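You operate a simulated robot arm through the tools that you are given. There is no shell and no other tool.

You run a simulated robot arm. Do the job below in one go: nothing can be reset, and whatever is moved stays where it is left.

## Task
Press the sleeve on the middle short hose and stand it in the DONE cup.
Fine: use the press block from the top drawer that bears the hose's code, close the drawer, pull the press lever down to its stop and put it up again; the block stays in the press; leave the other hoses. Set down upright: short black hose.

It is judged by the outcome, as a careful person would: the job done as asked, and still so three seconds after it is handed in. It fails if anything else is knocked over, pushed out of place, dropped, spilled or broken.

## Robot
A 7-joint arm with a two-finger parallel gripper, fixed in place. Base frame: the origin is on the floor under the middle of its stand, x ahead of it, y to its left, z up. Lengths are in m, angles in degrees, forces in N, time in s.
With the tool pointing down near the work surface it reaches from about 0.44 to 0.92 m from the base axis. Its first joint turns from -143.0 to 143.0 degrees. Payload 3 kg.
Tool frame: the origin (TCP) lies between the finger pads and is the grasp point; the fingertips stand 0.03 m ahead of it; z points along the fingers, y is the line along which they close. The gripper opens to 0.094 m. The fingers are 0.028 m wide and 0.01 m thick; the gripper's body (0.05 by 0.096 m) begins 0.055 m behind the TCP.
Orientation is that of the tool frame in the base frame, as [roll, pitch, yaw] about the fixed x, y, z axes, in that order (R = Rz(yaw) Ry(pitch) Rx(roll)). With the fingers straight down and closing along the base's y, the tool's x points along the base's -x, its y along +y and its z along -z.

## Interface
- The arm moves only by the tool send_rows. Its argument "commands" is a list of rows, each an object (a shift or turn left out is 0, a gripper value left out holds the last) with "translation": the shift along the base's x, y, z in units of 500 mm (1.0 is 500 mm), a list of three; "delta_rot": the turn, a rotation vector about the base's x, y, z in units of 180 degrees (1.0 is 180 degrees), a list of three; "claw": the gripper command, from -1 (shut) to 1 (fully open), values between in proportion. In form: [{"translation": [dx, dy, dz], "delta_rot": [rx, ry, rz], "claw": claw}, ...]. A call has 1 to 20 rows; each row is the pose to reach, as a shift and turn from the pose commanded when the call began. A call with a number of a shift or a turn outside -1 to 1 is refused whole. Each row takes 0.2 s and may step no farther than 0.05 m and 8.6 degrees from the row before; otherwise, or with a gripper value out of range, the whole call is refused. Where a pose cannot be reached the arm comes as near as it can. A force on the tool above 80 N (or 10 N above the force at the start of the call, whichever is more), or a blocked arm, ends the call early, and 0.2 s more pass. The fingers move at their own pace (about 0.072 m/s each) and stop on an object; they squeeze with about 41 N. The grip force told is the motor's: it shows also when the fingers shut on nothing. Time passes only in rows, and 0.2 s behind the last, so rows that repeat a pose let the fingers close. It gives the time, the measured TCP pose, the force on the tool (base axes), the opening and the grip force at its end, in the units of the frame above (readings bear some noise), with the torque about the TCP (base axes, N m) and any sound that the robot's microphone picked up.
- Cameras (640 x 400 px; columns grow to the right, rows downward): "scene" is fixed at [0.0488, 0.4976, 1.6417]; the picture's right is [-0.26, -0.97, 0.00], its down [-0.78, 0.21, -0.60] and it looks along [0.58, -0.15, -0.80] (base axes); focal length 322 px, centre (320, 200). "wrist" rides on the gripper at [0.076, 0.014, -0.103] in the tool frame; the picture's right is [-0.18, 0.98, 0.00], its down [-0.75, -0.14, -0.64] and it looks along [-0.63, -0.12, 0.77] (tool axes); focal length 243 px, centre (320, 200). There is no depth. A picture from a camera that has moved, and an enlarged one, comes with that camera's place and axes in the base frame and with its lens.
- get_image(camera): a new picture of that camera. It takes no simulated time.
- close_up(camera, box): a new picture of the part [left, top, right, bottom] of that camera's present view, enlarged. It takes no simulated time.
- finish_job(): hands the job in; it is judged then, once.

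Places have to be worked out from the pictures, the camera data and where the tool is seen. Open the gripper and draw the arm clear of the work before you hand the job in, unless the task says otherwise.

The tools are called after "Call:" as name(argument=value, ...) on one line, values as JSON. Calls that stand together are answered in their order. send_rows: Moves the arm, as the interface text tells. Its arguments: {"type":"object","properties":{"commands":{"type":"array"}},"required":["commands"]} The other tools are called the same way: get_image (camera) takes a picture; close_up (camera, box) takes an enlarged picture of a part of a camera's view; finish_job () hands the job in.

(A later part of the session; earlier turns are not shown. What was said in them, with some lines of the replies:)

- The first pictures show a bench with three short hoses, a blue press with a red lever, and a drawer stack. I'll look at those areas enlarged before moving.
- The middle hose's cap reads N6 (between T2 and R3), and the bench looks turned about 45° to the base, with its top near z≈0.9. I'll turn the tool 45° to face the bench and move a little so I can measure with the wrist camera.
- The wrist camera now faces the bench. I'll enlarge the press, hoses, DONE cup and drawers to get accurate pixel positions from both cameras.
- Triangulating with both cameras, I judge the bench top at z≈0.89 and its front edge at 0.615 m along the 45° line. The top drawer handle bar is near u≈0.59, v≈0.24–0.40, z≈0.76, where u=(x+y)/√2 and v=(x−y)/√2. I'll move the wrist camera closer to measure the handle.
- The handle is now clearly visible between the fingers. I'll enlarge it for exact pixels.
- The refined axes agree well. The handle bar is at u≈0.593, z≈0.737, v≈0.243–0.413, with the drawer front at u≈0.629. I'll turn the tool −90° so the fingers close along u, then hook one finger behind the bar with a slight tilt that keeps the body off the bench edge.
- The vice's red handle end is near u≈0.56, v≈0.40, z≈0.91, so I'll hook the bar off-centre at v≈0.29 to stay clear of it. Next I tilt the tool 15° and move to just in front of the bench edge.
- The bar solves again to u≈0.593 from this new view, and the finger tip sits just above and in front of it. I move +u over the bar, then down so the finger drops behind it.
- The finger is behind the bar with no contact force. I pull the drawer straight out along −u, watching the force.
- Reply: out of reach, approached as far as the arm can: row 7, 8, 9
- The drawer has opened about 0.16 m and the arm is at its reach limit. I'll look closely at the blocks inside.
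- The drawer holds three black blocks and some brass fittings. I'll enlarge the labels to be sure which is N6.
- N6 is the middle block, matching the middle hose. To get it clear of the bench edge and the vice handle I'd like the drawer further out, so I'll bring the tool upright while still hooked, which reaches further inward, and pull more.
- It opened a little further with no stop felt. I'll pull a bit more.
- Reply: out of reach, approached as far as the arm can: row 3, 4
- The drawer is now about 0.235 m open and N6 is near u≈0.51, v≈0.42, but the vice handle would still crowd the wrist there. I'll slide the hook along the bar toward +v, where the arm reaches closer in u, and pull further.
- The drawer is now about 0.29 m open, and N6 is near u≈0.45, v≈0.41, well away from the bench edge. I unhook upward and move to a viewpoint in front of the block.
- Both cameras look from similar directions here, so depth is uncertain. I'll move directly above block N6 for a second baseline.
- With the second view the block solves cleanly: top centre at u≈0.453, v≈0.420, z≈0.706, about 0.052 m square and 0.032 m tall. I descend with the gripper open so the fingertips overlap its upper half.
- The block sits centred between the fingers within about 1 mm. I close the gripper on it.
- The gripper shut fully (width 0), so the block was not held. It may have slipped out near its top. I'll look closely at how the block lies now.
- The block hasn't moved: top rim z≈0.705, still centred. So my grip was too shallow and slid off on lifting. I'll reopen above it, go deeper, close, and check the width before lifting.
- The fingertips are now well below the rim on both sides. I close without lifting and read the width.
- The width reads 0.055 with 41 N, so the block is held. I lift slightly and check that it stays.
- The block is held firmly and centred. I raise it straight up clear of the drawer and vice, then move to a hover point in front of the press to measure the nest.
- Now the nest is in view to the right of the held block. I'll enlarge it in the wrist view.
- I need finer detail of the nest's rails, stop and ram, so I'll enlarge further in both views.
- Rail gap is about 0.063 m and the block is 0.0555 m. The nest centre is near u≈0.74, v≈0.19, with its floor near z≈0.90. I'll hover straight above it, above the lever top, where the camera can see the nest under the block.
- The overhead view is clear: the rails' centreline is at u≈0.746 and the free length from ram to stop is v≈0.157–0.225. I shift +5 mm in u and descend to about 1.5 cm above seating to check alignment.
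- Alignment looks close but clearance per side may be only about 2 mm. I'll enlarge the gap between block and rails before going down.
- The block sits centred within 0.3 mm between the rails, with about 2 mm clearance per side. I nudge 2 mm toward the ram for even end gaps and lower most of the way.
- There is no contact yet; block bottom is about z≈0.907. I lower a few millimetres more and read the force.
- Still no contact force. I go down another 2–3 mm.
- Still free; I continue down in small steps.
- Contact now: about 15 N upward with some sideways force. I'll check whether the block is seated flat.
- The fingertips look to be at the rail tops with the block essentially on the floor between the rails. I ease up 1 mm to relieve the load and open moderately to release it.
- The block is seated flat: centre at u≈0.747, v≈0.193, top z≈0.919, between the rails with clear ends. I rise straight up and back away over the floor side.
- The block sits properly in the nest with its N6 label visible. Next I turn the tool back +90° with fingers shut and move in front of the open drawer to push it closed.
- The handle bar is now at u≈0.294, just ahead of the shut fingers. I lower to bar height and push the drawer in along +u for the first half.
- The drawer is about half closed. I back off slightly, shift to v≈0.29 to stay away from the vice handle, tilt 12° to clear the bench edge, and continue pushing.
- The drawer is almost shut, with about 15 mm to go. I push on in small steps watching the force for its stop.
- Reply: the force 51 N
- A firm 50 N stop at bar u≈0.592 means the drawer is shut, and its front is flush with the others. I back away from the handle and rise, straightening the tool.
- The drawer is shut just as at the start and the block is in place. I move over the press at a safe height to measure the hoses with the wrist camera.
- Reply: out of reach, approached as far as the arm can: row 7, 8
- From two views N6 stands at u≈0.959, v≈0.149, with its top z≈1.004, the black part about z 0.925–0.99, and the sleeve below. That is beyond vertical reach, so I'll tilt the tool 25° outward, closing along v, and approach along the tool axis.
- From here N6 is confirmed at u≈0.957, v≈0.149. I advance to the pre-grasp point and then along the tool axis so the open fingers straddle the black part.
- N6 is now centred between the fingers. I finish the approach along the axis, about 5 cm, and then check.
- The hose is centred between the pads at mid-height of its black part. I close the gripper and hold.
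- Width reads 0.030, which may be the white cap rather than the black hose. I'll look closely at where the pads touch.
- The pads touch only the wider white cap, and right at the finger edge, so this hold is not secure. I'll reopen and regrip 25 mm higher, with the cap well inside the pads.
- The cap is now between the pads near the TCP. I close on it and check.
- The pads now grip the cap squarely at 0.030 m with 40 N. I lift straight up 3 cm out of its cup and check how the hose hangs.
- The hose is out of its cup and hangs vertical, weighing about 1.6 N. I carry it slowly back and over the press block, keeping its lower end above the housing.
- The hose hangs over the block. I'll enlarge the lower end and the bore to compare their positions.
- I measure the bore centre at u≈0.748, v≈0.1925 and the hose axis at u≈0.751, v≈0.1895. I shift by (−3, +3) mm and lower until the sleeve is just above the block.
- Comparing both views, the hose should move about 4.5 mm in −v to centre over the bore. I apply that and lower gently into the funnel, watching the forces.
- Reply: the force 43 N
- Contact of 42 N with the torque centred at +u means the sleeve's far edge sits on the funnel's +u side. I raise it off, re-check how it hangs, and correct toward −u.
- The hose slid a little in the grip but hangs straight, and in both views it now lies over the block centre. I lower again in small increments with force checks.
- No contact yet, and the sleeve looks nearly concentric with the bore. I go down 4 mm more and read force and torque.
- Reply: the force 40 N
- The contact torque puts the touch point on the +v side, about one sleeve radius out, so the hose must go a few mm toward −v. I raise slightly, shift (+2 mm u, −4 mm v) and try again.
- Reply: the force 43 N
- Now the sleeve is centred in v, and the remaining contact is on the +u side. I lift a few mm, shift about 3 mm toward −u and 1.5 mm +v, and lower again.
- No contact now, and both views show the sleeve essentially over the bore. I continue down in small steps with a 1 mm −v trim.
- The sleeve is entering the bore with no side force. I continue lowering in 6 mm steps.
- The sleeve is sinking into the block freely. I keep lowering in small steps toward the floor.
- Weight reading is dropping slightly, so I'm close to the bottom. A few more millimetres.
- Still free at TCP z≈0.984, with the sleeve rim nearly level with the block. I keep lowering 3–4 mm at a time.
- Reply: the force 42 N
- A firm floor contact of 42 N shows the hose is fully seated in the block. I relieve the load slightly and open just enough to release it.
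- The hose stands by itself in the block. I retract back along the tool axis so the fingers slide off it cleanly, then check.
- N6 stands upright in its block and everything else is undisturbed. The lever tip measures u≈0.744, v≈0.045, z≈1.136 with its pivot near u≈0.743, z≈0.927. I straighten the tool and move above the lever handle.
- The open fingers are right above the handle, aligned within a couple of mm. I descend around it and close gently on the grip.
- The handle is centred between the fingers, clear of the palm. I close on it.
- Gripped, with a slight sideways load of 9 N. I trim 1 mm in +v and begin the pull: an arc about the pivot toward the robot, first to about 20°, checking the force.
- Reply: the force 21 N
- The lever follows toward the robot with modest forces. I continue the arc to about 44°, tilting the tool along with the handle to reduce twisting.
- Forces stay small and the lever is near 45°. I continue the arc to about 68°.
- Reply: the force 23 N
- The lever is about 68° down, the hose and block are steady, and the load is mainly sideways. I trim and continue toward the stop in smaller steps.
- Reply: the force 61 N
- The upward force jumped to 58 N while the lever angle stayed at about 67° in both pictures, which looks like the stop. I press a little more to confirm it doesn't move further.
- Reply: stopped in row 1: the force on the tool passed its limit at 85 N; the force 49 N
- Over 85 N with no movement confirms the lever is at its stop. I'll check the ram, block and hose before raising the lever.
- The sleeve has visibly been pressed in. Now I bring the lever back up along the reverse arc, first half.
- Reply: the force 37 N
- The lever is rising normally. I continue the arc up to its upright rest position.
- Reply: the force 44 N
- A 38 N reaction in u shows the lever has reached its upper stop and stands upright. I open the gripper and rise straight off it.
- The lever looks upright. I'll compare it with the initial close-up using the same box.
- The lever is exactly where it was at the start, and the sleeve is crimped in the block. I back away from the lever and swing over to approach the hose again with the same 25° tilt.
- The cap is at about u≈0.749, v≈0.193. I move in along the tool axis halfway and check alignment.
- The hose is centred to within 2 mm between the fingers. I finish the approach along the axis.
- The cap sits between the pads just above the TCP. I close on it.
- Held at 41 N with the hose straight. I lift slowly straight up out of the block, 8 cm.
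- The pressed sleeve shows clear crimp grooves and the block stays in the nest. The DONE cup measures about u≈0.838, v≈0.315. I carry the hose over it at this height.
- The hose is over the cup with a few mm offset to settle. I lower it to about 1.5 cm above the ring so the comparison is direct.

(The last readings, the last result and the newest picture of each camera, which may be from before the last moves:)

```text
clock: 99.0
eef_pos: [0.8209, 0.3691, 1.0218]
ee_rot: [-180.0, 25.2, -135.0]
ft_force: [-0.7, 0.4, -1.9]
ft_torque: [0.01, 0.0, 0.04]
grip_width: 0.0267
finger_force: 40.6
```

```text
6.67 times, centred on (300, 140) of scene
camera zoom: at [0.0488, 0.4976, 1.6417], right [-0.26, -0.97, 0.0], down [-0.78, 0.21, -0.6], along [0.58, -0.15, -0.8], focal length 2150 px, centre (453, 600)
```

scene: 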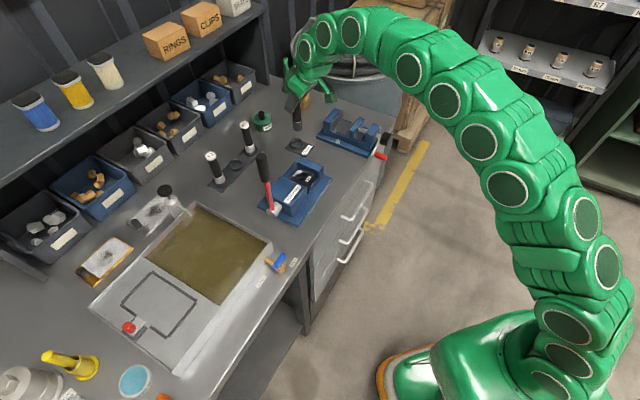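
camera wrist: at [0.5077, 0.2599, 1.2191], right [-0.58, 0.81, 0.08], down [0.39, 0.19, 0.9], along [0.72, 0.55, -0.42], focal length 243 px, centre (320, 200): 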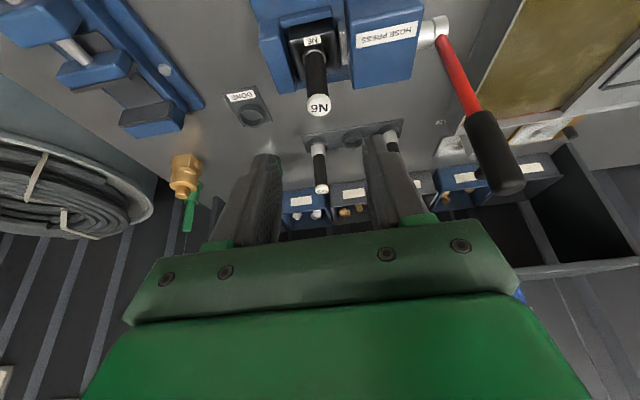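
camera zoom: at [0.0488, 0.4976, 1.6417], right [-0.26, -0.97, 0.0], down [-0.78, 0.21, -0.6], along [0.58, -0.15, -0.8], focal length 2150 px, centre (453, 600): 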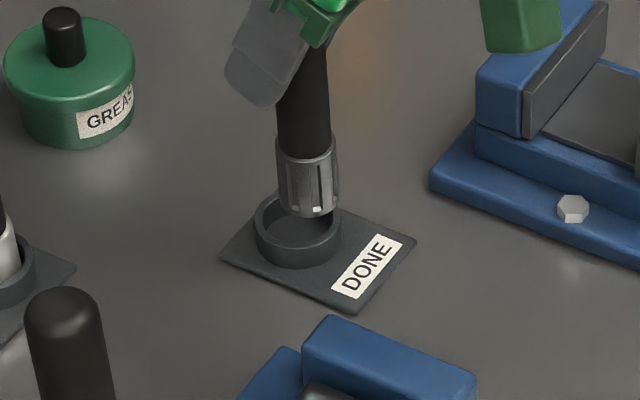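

Estimates of the remaining offset differ by a few mm between cameras, mainly from height projection. I shift +4 mm in u and lower another 12 mm so the sleeve is almost level with the ring, then compare directly.

Call:
send_rows(commands=[{"translation": [0.0057, 0.0057, 0]}, {"translation": [0.0057, 0.0057, -0.012]}, {"translation": [0.0057, 0.0057, -0.022]}, {"translation": [0.0057, 0.0057, -0.022]}])

Call:
close_up(camera="wrist", box=[260, 0, 360, 100])

Call:
close_up(camera="scene", box=[280, 120, 320, 160])

```text
clock: 100.0
eef_pos: [0.8227, 0.3723, 1.0107]
ee_rot: [180.0, 25.1, -135.0]
ft_force: [-0.5, 0.6, -2.3]
ft_torque: [0.02, 0.0, -0.01]
grip_width: 0.0268
finger_force: 41.0
```

```text
4.00 times, centred on (310, 50) of wrist
camera zoom: at [0.7341, 0.3026, 1.0722], right [-0.58, 0.81, 0.08], down [0.39, 0.19, 0.9], along [0.72, 0.55, -0.42], focal length 970 px, centre (360, 800)
```

zoom: 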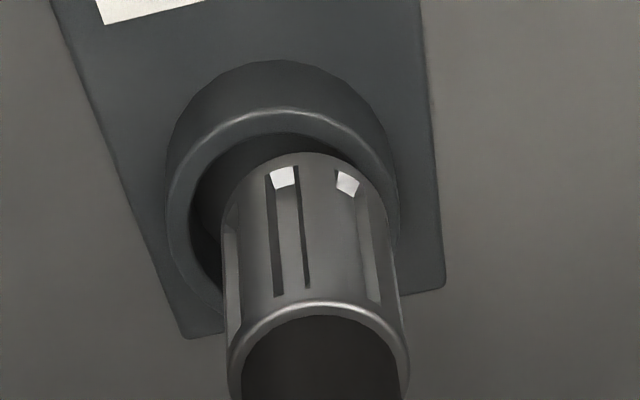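

```text
10.00 times, centred on (300, 140) of scene
camera zoom: at [0.0488, 0.4976, 1.6417], right [-0.26, -0.97, 0.0], down [-0.78, 0.21, -0.6], along [0.58, -0.15, -0.8], focal length 3225 px, centre (520, 800)
```

zoom: 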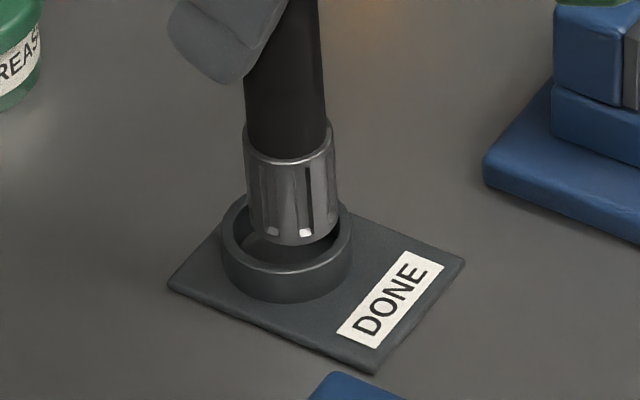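

Now both views agree in u within 2 mm and straddle zero in v. I lower gently another 6 mm to feel for contact.

Call:
send_rows(commands=[{"translation": [0.0015, 0.0015, -0.006]}, {"translation": [0.0015, 0.0015, -0.012]}, {"translation": [0.0015, 0.0015, -0.012]}])

Call:
close_up(camera="wrist", box=[260, 0, 360, 100])

Call:
close_up(camera="scene", box=[280, 120, 320, 160])

```text
clock: 100.8
eef_pos: [0.8242, 0.3742, 1.0053]
ee_rot: [-179.9, 25.2, -134.9]
ft_force: [0.2, 0.6, -1.2]
ft_torque: [-0.02, 0.01, 0.0]
grip_width: 0.0268
finger_force: 41.3
```

```text
4.00 times, centred on (310, 50) of wrist
camera zoom: at [0.7354, 0.3033, 1.066], right [-0.58, 0.81, 0.08], down [0.39, 0.19, 0.9], along [0.72, 0.55, -0.42], focal length 970 px, centre (360, 800)
```

zoom: 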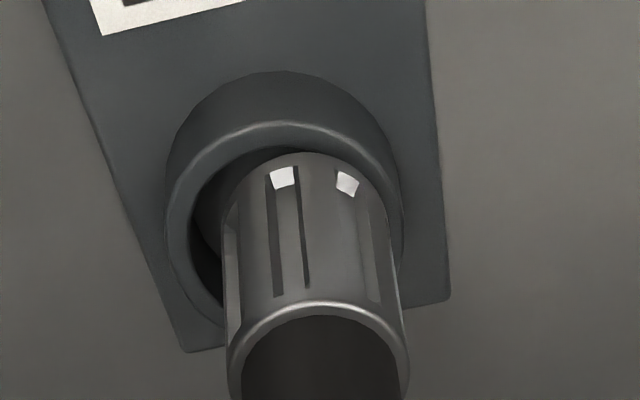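

```text
10.00 times, centred on (300, 140) of scene
camera zoom: at [0.0488, 0.4976, 1.6417], right [-0.26, -0.97, 0.0], down [-0.78, 0.21, -0.6], along [0.58, -0.15, -0.8], focal length 3225 px, centre (520, 800)
```

zoom: 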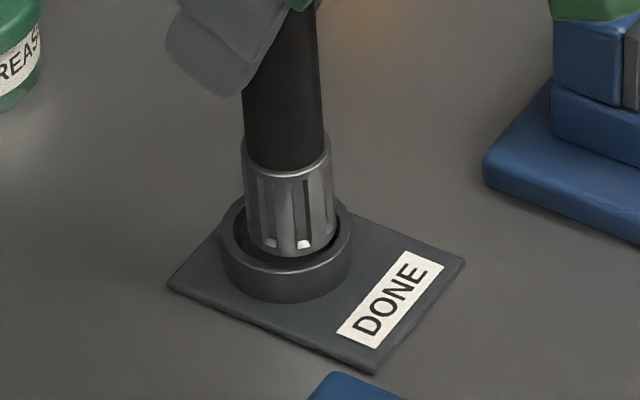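

Well placed in the scene view, while the wrist view suggests about 2 mm more +v. I apply that and lower another 5 mm.

Call:
send_rows(commands=[{"translation": [0.0042, -0.0014, 0]}, {"translation": [0.0042, -0.0014, -0.005]}, {"translation": [0.0042, -0.0014, -0.01]}, {"translation": [0.0042, -0.0014, -0.01]}])

Call:
close_up(camera="wrist", box=[260, 0, 360, 100])

Call:
close_up(camera="scene", box=[280, 120, 320, 160])

```text
clock: 101.8
eef_pos: [0.8252, 0.3725, 1.0005]
ee_rot: [180.0, 25.1, -135.0]
ft_force: [1.2, 0.4, -1.6]
ft_torque: [-0.04, -0.01, 0.0]
grip_width: 0.027
finger_force: 40.9
```

```text
4.00 times, centred on (310, 50) of wrist
camera zoom: at [0.7372, 0.3026, 1.0618], right [-0.58, 0.81, 0.08], down [0.39, 0.19, 0.9], along [0.72, 0.55, -0.42], focal length 970 px, centre (360, 800)
```

zoom: 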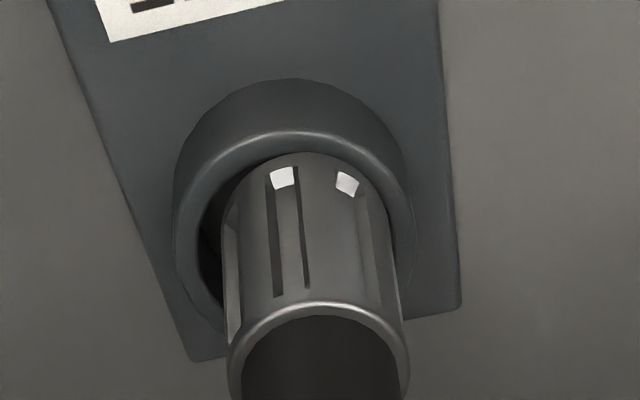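

```text
10.00 times, centred on (300, 140) of scene
camera zoom: at [0.0488, 0.4976, 1.6417], right [-0.26, -0.97, 0.0], down [-0.78, 0.21, -0.6], along [0.58, -0.15, -0.8], focal length 3225 px, centre (520, 800)
```

zoom: 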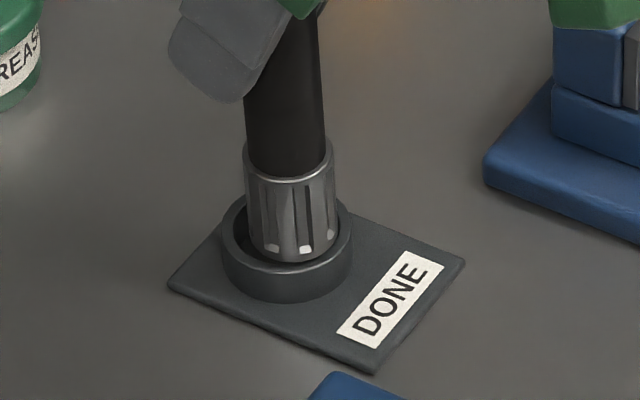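

No contact and nearly concentric. I continue down 5 mm with a 1 mm +v trim.

Call:
send_rows(commands=[{"translation": [0.0014, -0.0014, -0.005]}, {"translation": [0.0014, -0.0014, -0.01]}, {"translation": [0.0014, -0.0014, -0.01]}])

Call:
close_up(camera="wrist", box=[260, 0, 360, 100])

Call:
close_up(camera="scene", box=[280, 120, 320, 160])

```text
clock: 102.6
eef_pos: [0.8267, 0.3712, 0.9994]
ee_rot: [-179.8, 25.6, -134.9]
ft_force: [-0.8, -1.1, 42.6]
ft_torque: [-0.2, 0.69, -0.02]
grip_width: 0.0267
finger_force: 40.9
```

```text
4.00 times, centred on (310, 50) of wrist
camera zoom: at [0.7371, 0.3018, 1.059], right [-0.58, 0.81, 0.08], down [0.38, 0.19, 0.9], along [0.72, 0.55, -0.42], focal length 970 px, centre (360, 800)
```

zoom: 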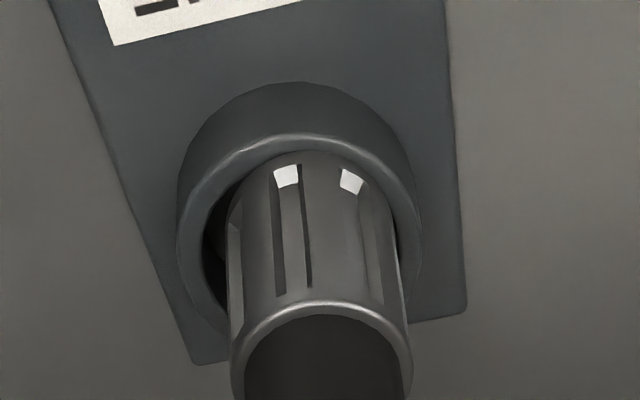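

```text
10.00 times, centred on (300, 140) of scene
camera zoom: at [0.0488, 0.4976, 1.6417], right [-0.26, -0.97, 0.0], down [-0.78, 0.21, -0.6], along [0.58, -0.15, -0.8], focal length 3225 px, centre (520, 800)
```

zoom: 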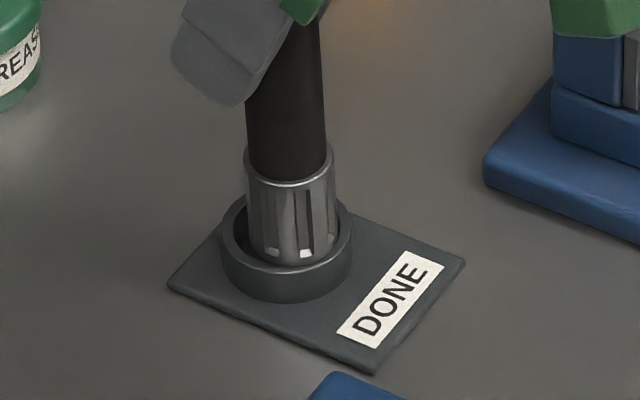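

Contact torque shows the sleeve touching the ring on the −u,−v side. I lift slightly, shift +3 mm u and +2.5 mm v, and lower again.

Call:
send_rows(commands=[{"translation": [0, 0, 0.01]}, {"translation": [0.0078, 0.0007, 0.01]}, {"translation": [0.0078, 0.0007, 0.01]}, {"translation": [0.0078, 0.0007, 0.003]}, {"translation": [0.0078, 0.0007, -0.003]}, {"translation": [0.0078, 0.0007, -0.003]}])

Call:
close_up(camera="wrist", box=[260, 0, 360, 100])

Call:
close_up(camera="scene", box=[280, 120, 320, 160])

```text
clock: 104.0
eef_pos: [0.8287, 0.3727, 0.9934]
ee_rot: [179.9, 25.2, -135.0]
ft_force: [4.7, 2.0, -1.6]
ft_torque: [0.15, -0.46, 0.02]
grip_width: 0.0264
finger_force: 41.1
```

```text
4.00 times, centred on (310, 50) of wrist
camera zoom: at [0.7405, 0.302, 1.0544], right [-0.58, 0.81, 0.08], down [0.39, 0.19, 0.9], along [0.72, 0.55, -0.43], focal length 970 px, centre (360, 800)
```

zoom: 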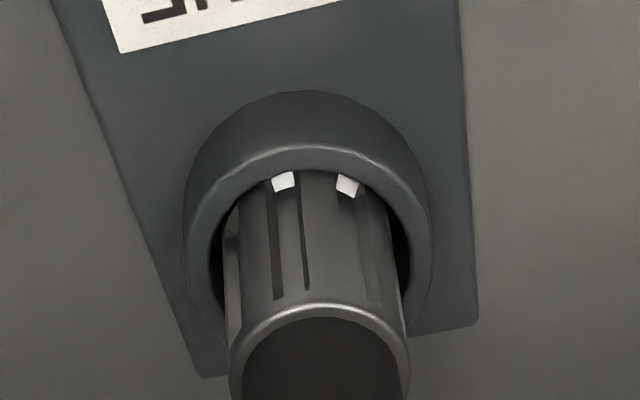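

```text
10.00 times, centred on (300, 140) of scene
camera zoom: at [0.0488, 0.4976, 1.6417], right [-0.26, -0.97, 0.0], down [-0.78, 0.21, -0.6], along [0.58, -0.15, -0.8], focal length 3225 px, centre (520, 800)
```

zoom: 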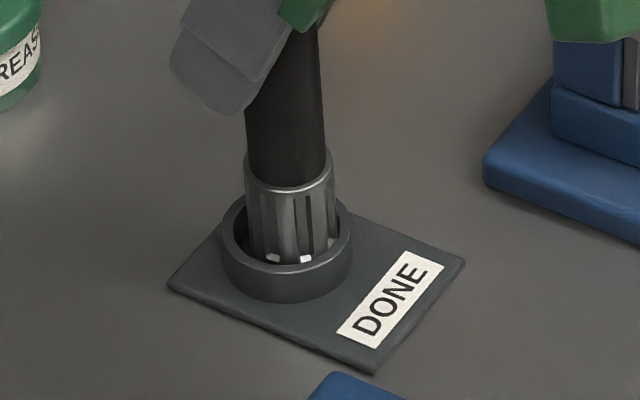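

The sleeve is now inside the ring. I trim +1 mm u and lower until it rests on the cup floor.

Call:
send_rows(commands=[{"translation": [0.0021, 0.0021, -0.003]}, {"translation": [0.0021, 0.0021, -0.006]}, {"translation": [0.0021, 0.0021, -0.006]}])

```text
clock: 104.8
eef_pos: [0.831, 0.3723, 0.9904]
ee_rot: [-180.0, 25.2, -134.9]
ft_force: [0.3, -0.3, -1.3]
ft_torque: [-0.01, 0.01, 0.03]
grip_width: 0.0268
finger_force: 41.3
```

No contact and the side force is gone. I lower a few more millimetres.

Call:
send_rows(commands=[{"translation": [0, 0, -0.004]}, {"translation": [0, 0, -0.008]}, {"translation": [0, 0, -0.008]}])

Call:
close_up(camera="scene", box=[280, 120, 320, 160])

```text
clock: 105.6
eef_pos: [0.8308, 0.3723, 0.9863]
ee_rot: [-180.0, 25.2, -134.9]
ft_force: [-0.2, 0.0, -1.4]
ft_torque: [0.0, 0.01, 0.0]
grip_width: 0.0265
finger_force: 41.0
```

```text
10.00 times, centred on (300, 140) of scene
camera zoom: at [0.0488, 0.4976, 1.6417], right [-0.26, -0.97, 0.0], down [-0.78, 0.21, -0.6], along [0.58, -0.15, -0.8], focal length 3225 px, centre (520, 800)
```

zoom: 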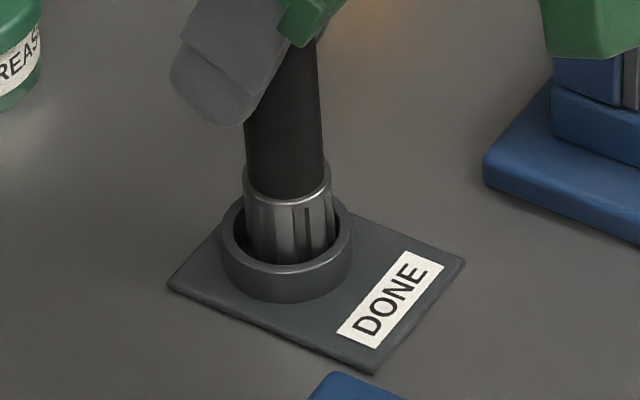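

The sleeve is well inside the ring and still free. I keep lowering in small steps.

Call:
send_rows(commands=[{"translation": [0, 0, -0.004]}, {"translation": [0, 0, -0.006]}, {"translation": [0, 0, -0.006]}])

```text
clock: 106.4
eef_pos: [0.8317, 0.3726, 0.9849]
ee_rot: [-179.9, 25.3, -135.0]
ft_force: [-0.1, -0.4, 4.0]
ft_torque: [0.02, 0.15, -0.03]
grip_width: 0.0268
finger_force: 40.8
```

A light upward force shows it is just touching the floor. I press 1 mm further to be sure it is down, and read.

Call:
send_rows(commands=[{"translation": [0, 0, -0.002]}, {"translation": [0, 0, -0.002]}])

Call:
close_up(camera="scene", box=[270, 90, 330, 160])

Call:
close_up(camera="wrist", box=[220, 0, 420, 240])

```text
clock: 107.0
eef_pos: [0.8327, 0.372, 0.9847]
ee_rot: [-179.8, 25.4, -135.0]
ft_force: [-1.2, -5.6, 20.5]
ft_torque: [-0.46, 0.48, 0.08]
grip_width: 0.0269
finger_force: 40.9
```

```text
5.71 times, centred on (300, 125) of scene
camera zoom: at [0.0488, 0.4976, 1.6417], right [-0.26, -0.97, 0.0], down [-0.78, 0.21, -0.6], along [0.58, -0.15, -0.8], focal length 1843 px, centre (434, 629)
```

zoom: 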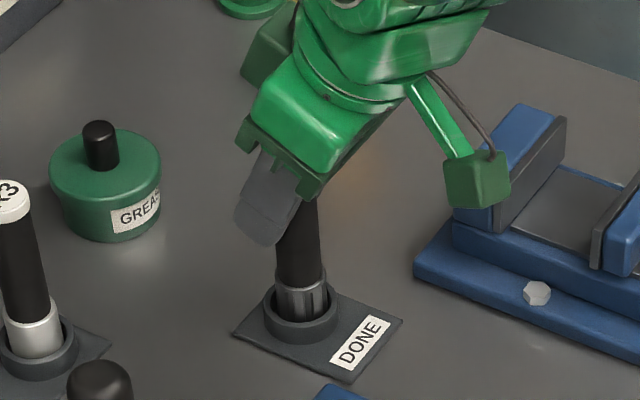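

```text
1.67 times, centred on (320, 120) of wrist
camera zoom: at [0.7423, 0.3028, 1.0453], right [-0.58, 0.81, 0.08], down [0.39, 0.19, 0.9], along [0.72, 0.55, -0.42], focal length 404 px, centre (320, 333)
```

zoom: 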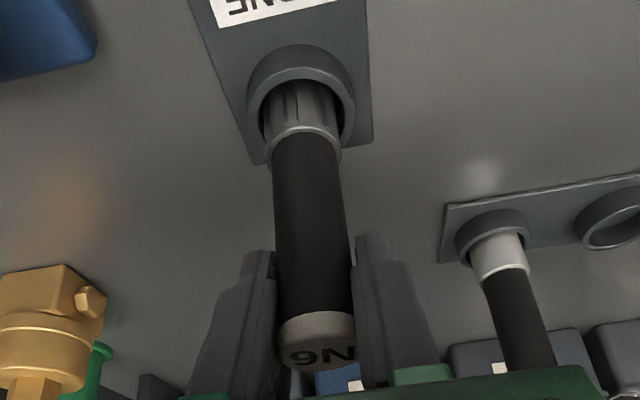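

The hose rests on the cup floor at 20 N. I ease the load by 1 mm and open the fingers.

Call:
send_rows(commands=[{"translation": [0, 0, 0.002]}, {"translation": [0, 0, 0.002], "claw": -0.3}, {"translation": [0, 0, 0.002], "claw": -0.1}, {"translation": [0, 0, 0.002], "claw": 0.1}, {"translation": [0, 0, 0.002], "claw": 0.1}, {"translation": [0, 0, 0.002], "claw": 0.1}])

Call:
close_up(camera="wrist", box=[220, 0, 420, 240])

Call:
close_up(camera="scene", box=[270, 90, 330, 160])

```text
clock: 108.4
eef_pos: [0.8309, 0.3726, 0.9845]
ee_rot: [180.0, 25.2, -135.0]
ft_force: [-0.7, 0.9, 0.2]
ft_torque: [-0.01, 0.0, 0.01]
grip_width: 0.0517
finger_force: 0.1
```

```text
1.67 times, centred on (320, 120) of wrist
camera zoom: at [0.7417, 0.3035, 1.0453], right [-0.58, 0.81, 0.08], down [0.39, 0.19, 0.9], along [0.72, 0.55, -0.42], focal length 404 px, centre (320, 333)
```

zoom: 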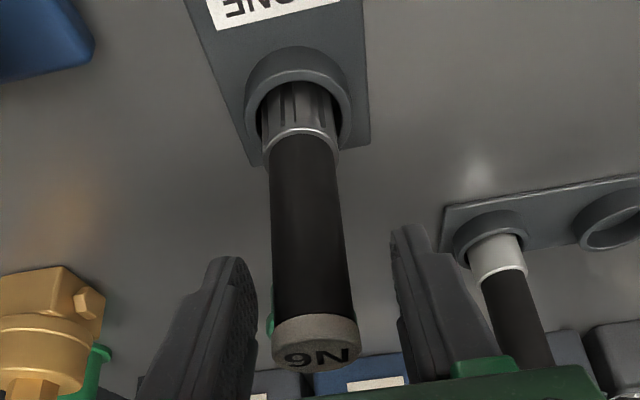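

```text
5.71 times, centred on (300, 125) of scene
camera zoom: at [0.0488, 0.4976, 1.6417], right [-0.26, -0.97, 0.0], down [-0.78, 0.21, -0.6], along [0.58, -0.15, -0.8], focal length 1843 px, centre (434, 629)
```

zoom: 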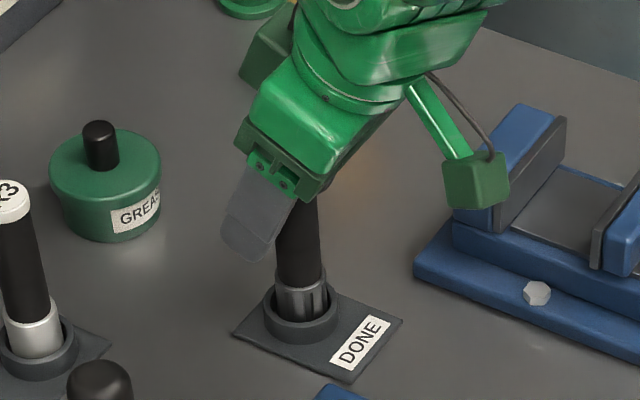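

The hose stands free in the DONE cup. I retract back along the tool axis, then up and away from the work.

Call:
send_rows(commands=[{"translation": [-0.018, -0.018, 0.055], "claw": 0.1}, {"translation": [-0.036, -0.036, 0.109], "claw": 0.1}, {"translation": [-0.054, -0.054, 0.163], "claw": 0.1}, {"translation": [-0.084, -0.084, 0.254], "claw": 0.1}, {"translation": [-0.12, -0.12, 0.33], "claw": 0.2}, {"translation": [-0.17, -0.17, 0.38], "claw": 0.3}, {"translation": [-0.22, -0.22, 0.42], "claw": 0.5}, {"translation": [-0.27, -0.27, 0.44], "claw": 0.5}, {"translation": [-0.27, -0.27, 0.44], "claw": 0.5}])

Call:
get_image(camera="scene")

Call:
close_up(camera="scene", box=[190, 90, 350, 230])

Call:
get_image(camera="wrist")

```text
refused: row 4 steps farther than a row can; nothing moved
```

```text
taken
```

scene: 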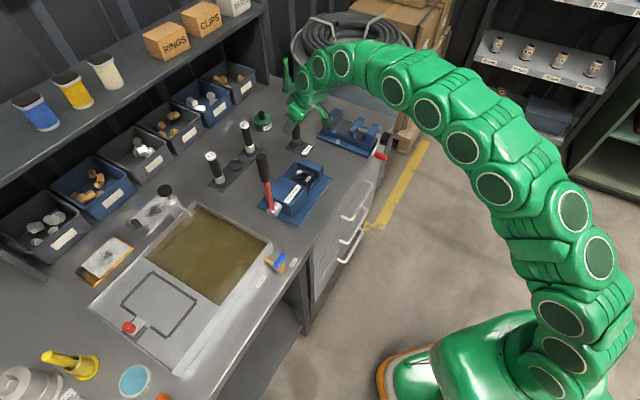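

```text
2.86 times, centred on (270, 160) of scene
camera zoom: at [0.0488, 0.4976, 1.6417], right [-0.26, -0.97, 0.0], down [-0.78, 0.21, -0.6], along [0.58, -0.15, -0.8], focal length 921 px, centre (463, 314)
```

zoom: 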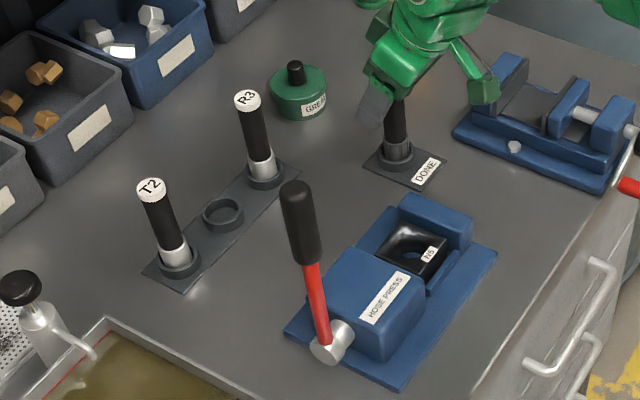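

```text
taken
camera wrist: at [0.7417, 0.3035, 1.0453], right [-0.58, 0.81, 0.08], down [0.39, 0.19, 0.9], along [0.72, 0.55, -0.42], focal length 243 px, centre (320, 200)
```

wrist: 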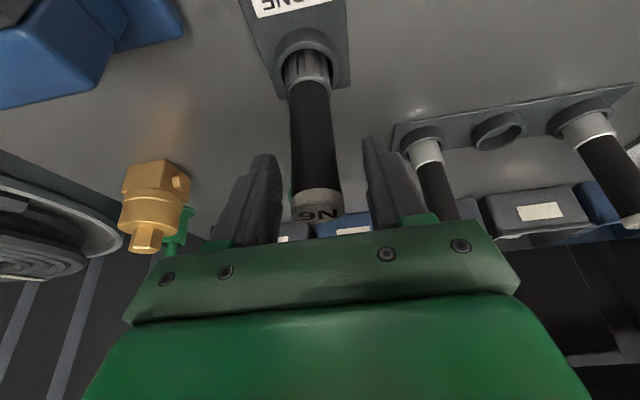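

That call was refused for one over-long step and nothing moved. I resend the retreat with smaller steps.

Call:
send_rows(commands=[{"translation": [-0.018, -0.018, 0.055], "claw": 0.1}, {"translation": [-0.036, -0.036, 0.109], "claw": 0.1}, {"translation": [-0.054, -0.054, 0.163], "claw": 0.1}, {"translation": [-0.072, -0.072, 0.217], "claw": 0.1}, {"translation": [-0.09, -0.09, 0.27], "claw": 0.1}, {"translation": [-0.115, -0.115, 0.33], "claw": 0.2}, {"translation": [-0.155, -0.155, 0.37], "claw": 0.3}, {"translation": [-0.2, -0.2, 0.4], "claw": 0.5}, {"translation": [-0.25, -0.25, 0.42], "claw": 0.5}, {"translation": [-0.3, -0.3, 0.43], "claw": 0.5}, {"translation": [-0.3, -0.3, 0.43], "claw": 0.5}])

Call:
get_image(camera="scene")

Call:
close_up(camera="scene", box=[190, 90, 350, 230])

Call:
get_image(camera="wrist")

```text
clock: 110.8
eef_pos: [0.6793, 0.2249, 1.2026]
ee_rot: [-180.0, 25.3, -135.0]
ft_force: [-0.1, -0.4, 0.0]
ft_torque: [-0.01, 0.0, 0.01]
grip_width: 0.0704
finger_force: 0.1
```

```text
taken
```

scene: 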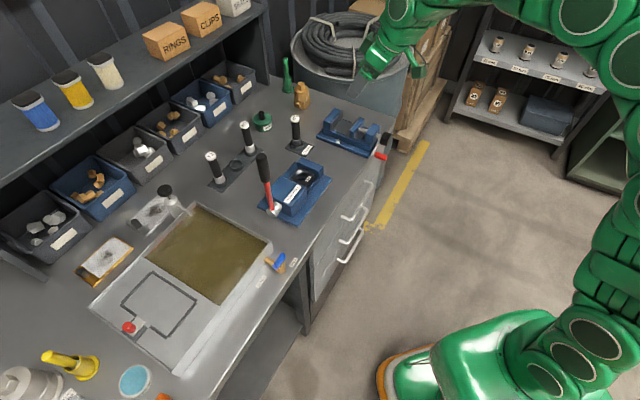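

```text
2.86 times, centred on (270, 160) of scene
camera zoom: at [0.0488, 0.4976, 1.6417], right [-0.26, -0.97, 0.0], down [-0.78, 0.21, -0.6], along [0.58, -0.15, -0.8], focal length 921 px, centre (463, 314)
```

zoom: 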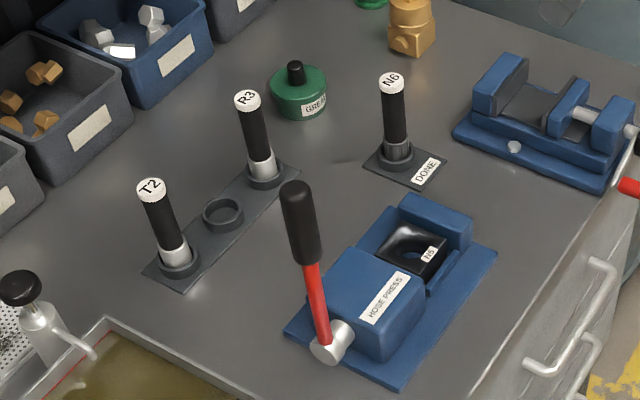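

```text
taken
camera wrist: at [0.5903, 0.1553, 1.263], right [-0.58, 0.81, 0.08], down [0.39, 0.19, 0.9], along [0.72, 0.55, -0.42], focal length 243 px, centre (320, 200)
```

wrist: 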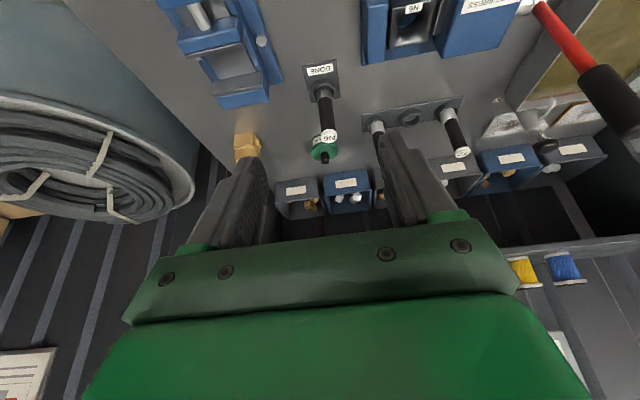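

The hose stands upright in the DONE cup, the lever is up, and the block is in the press. I draw the arm further back off the bench, open the gripper, and verify the drawer and everything else.

Call:
send_rows(commands=[{"translation": [-0.05, -0.05, 0.02], "delta_rot": [-0.0327, 0.0327, 0], "claw": 1}, {"translation": [-0.1, -0.1, 0.04], "delta_rot": [-0.0655, 0.0655, 0], "claw": 1}, {"translation": [-0.15, -0.15, 0.06], "delta_rot": [-0.0982, 0.0982, 0], "claw": 1}, {"translation": [-0.2, -0.17, 0.08], "delta_rot": [-0.0982, 0.0982, 0], "claw": 1}, {"translation": [-0.24, -0.19, 0.1], "delta_rot": [-0.0982, 0.0982, 0], "claw": 1}, {"translation": [-0.24, -0.19, 0.1], "delta_rot": [-0.0982, 0.0982, 0], "claw": 1}])

Call:
get_image(camera="scene")

Call:
close_up(camera="scene", box=[290, 150, 420, 290])

Call:
close_up(camera="scene", box=[260, 100, 340, 180])

Call:
get_image(camera="wrist")

```text
clock: 112.2
eef_pos: [0.5593, 0.1281, 1.2482]
ee_rot: [-179.9, 0.2, -135.1]
ft_force: [-0.8, 0.0, -0.5]
ft_torque: [-0.01, 0.0, 0.01]
grip_width: 0.0942
finger_force: 0.0
```

```text
taken
```

scene: 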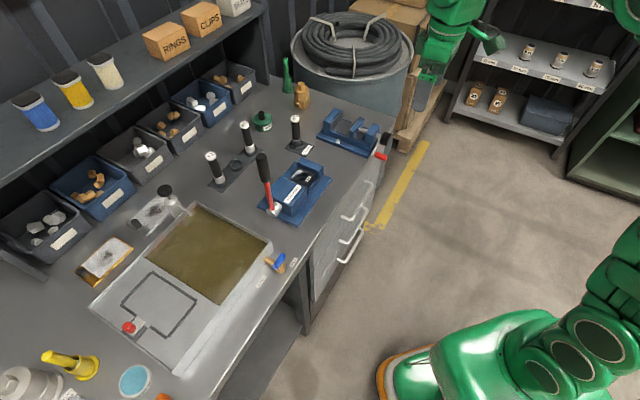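

```text
2.86 times, centred on (355, 220) of scene
camera zoom: at [0.0488, 0.4976, 1.6417], right [-0.26, -0.97, 0.0], down [-0.78, 0.21, -0.6], along [0.58, -0.15, -0.8], focal length 921 px, centre (220, 143)
```

zoom: 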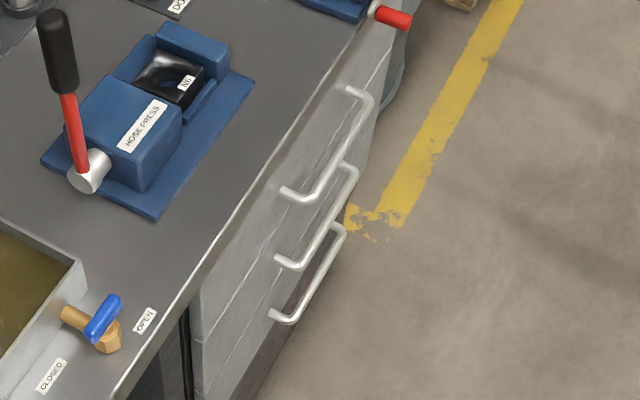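

```text
5.00 times, centred on (300, 140) of scene
camera zoom: at [0.0488, 0.4976, 1.6417], right [-0.26, -0.97, 0.0], down [-0.78, 0.21, -0.6], along [0.58, -0.15, -0.8], focal length 1612 px, centre (420, 500)
```

zoom: 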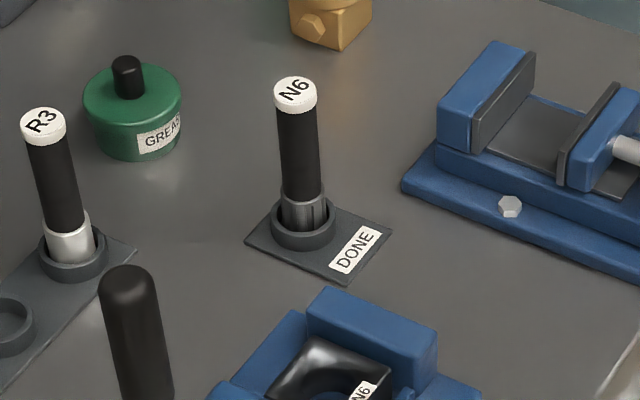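

```text
taken
camera wrist: at [0.4962, 0.0838, 1.3515], right [-0.56, 0.83, 0.0], down [0.63, 0.43, 0.65], along [0.53, 0.36, -0.76], focal length 243 px, centre (320, 200)
```

wrist: 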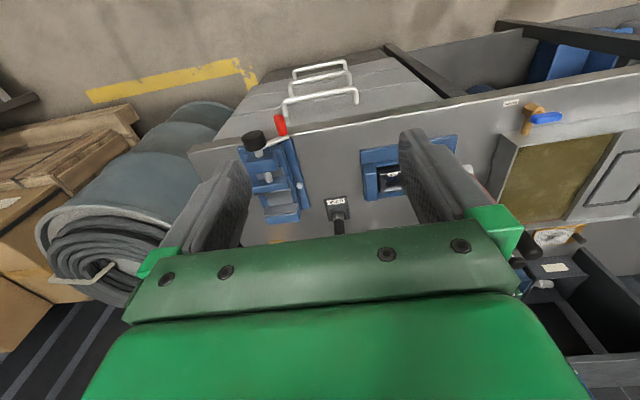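

N6 is crimped and upright in the DONE cup, and its block is in the press. The drawer and lever match the opening pictures. T2, R3 and everything else look undisturbed, and the arm is clear with the gripper open, so I hand the job in.

Call:
finish_job()

```text
The job is handed in.
```

The sleeve on the middle hose (N6) is pressed, with crimp grooves visible, and the hose is standing upright in the DONE cup. I handed the job in after checking the final pictures.

- **Block:** the N6 block came from the top drawer and is still in the press. My first grip slipped off without moving it. When I let go of it at the press it dropped about 1 cm onto the floor of the slot between the rails, and it sits flat there.
- **Drawer:** it is pushed shut to its stop and matches its position at the start.
- **Lever:** it went down to its stop at about 67°, held firm past 80 N, and is back upright where it began.
- **Seating the hose:** fitting it into the press block and the DONE cup took a few tries, with contact forces of about 40 N. It slid about 1 cm in the grip during one of them.
- **Other items:** hoses T2 and R3 and the rest of the bench look undisturbed in the last picture. I can't see inside the closed drawer, but I only touched the N6 block in there.

The gripper is open and the arm is clear of the bench.
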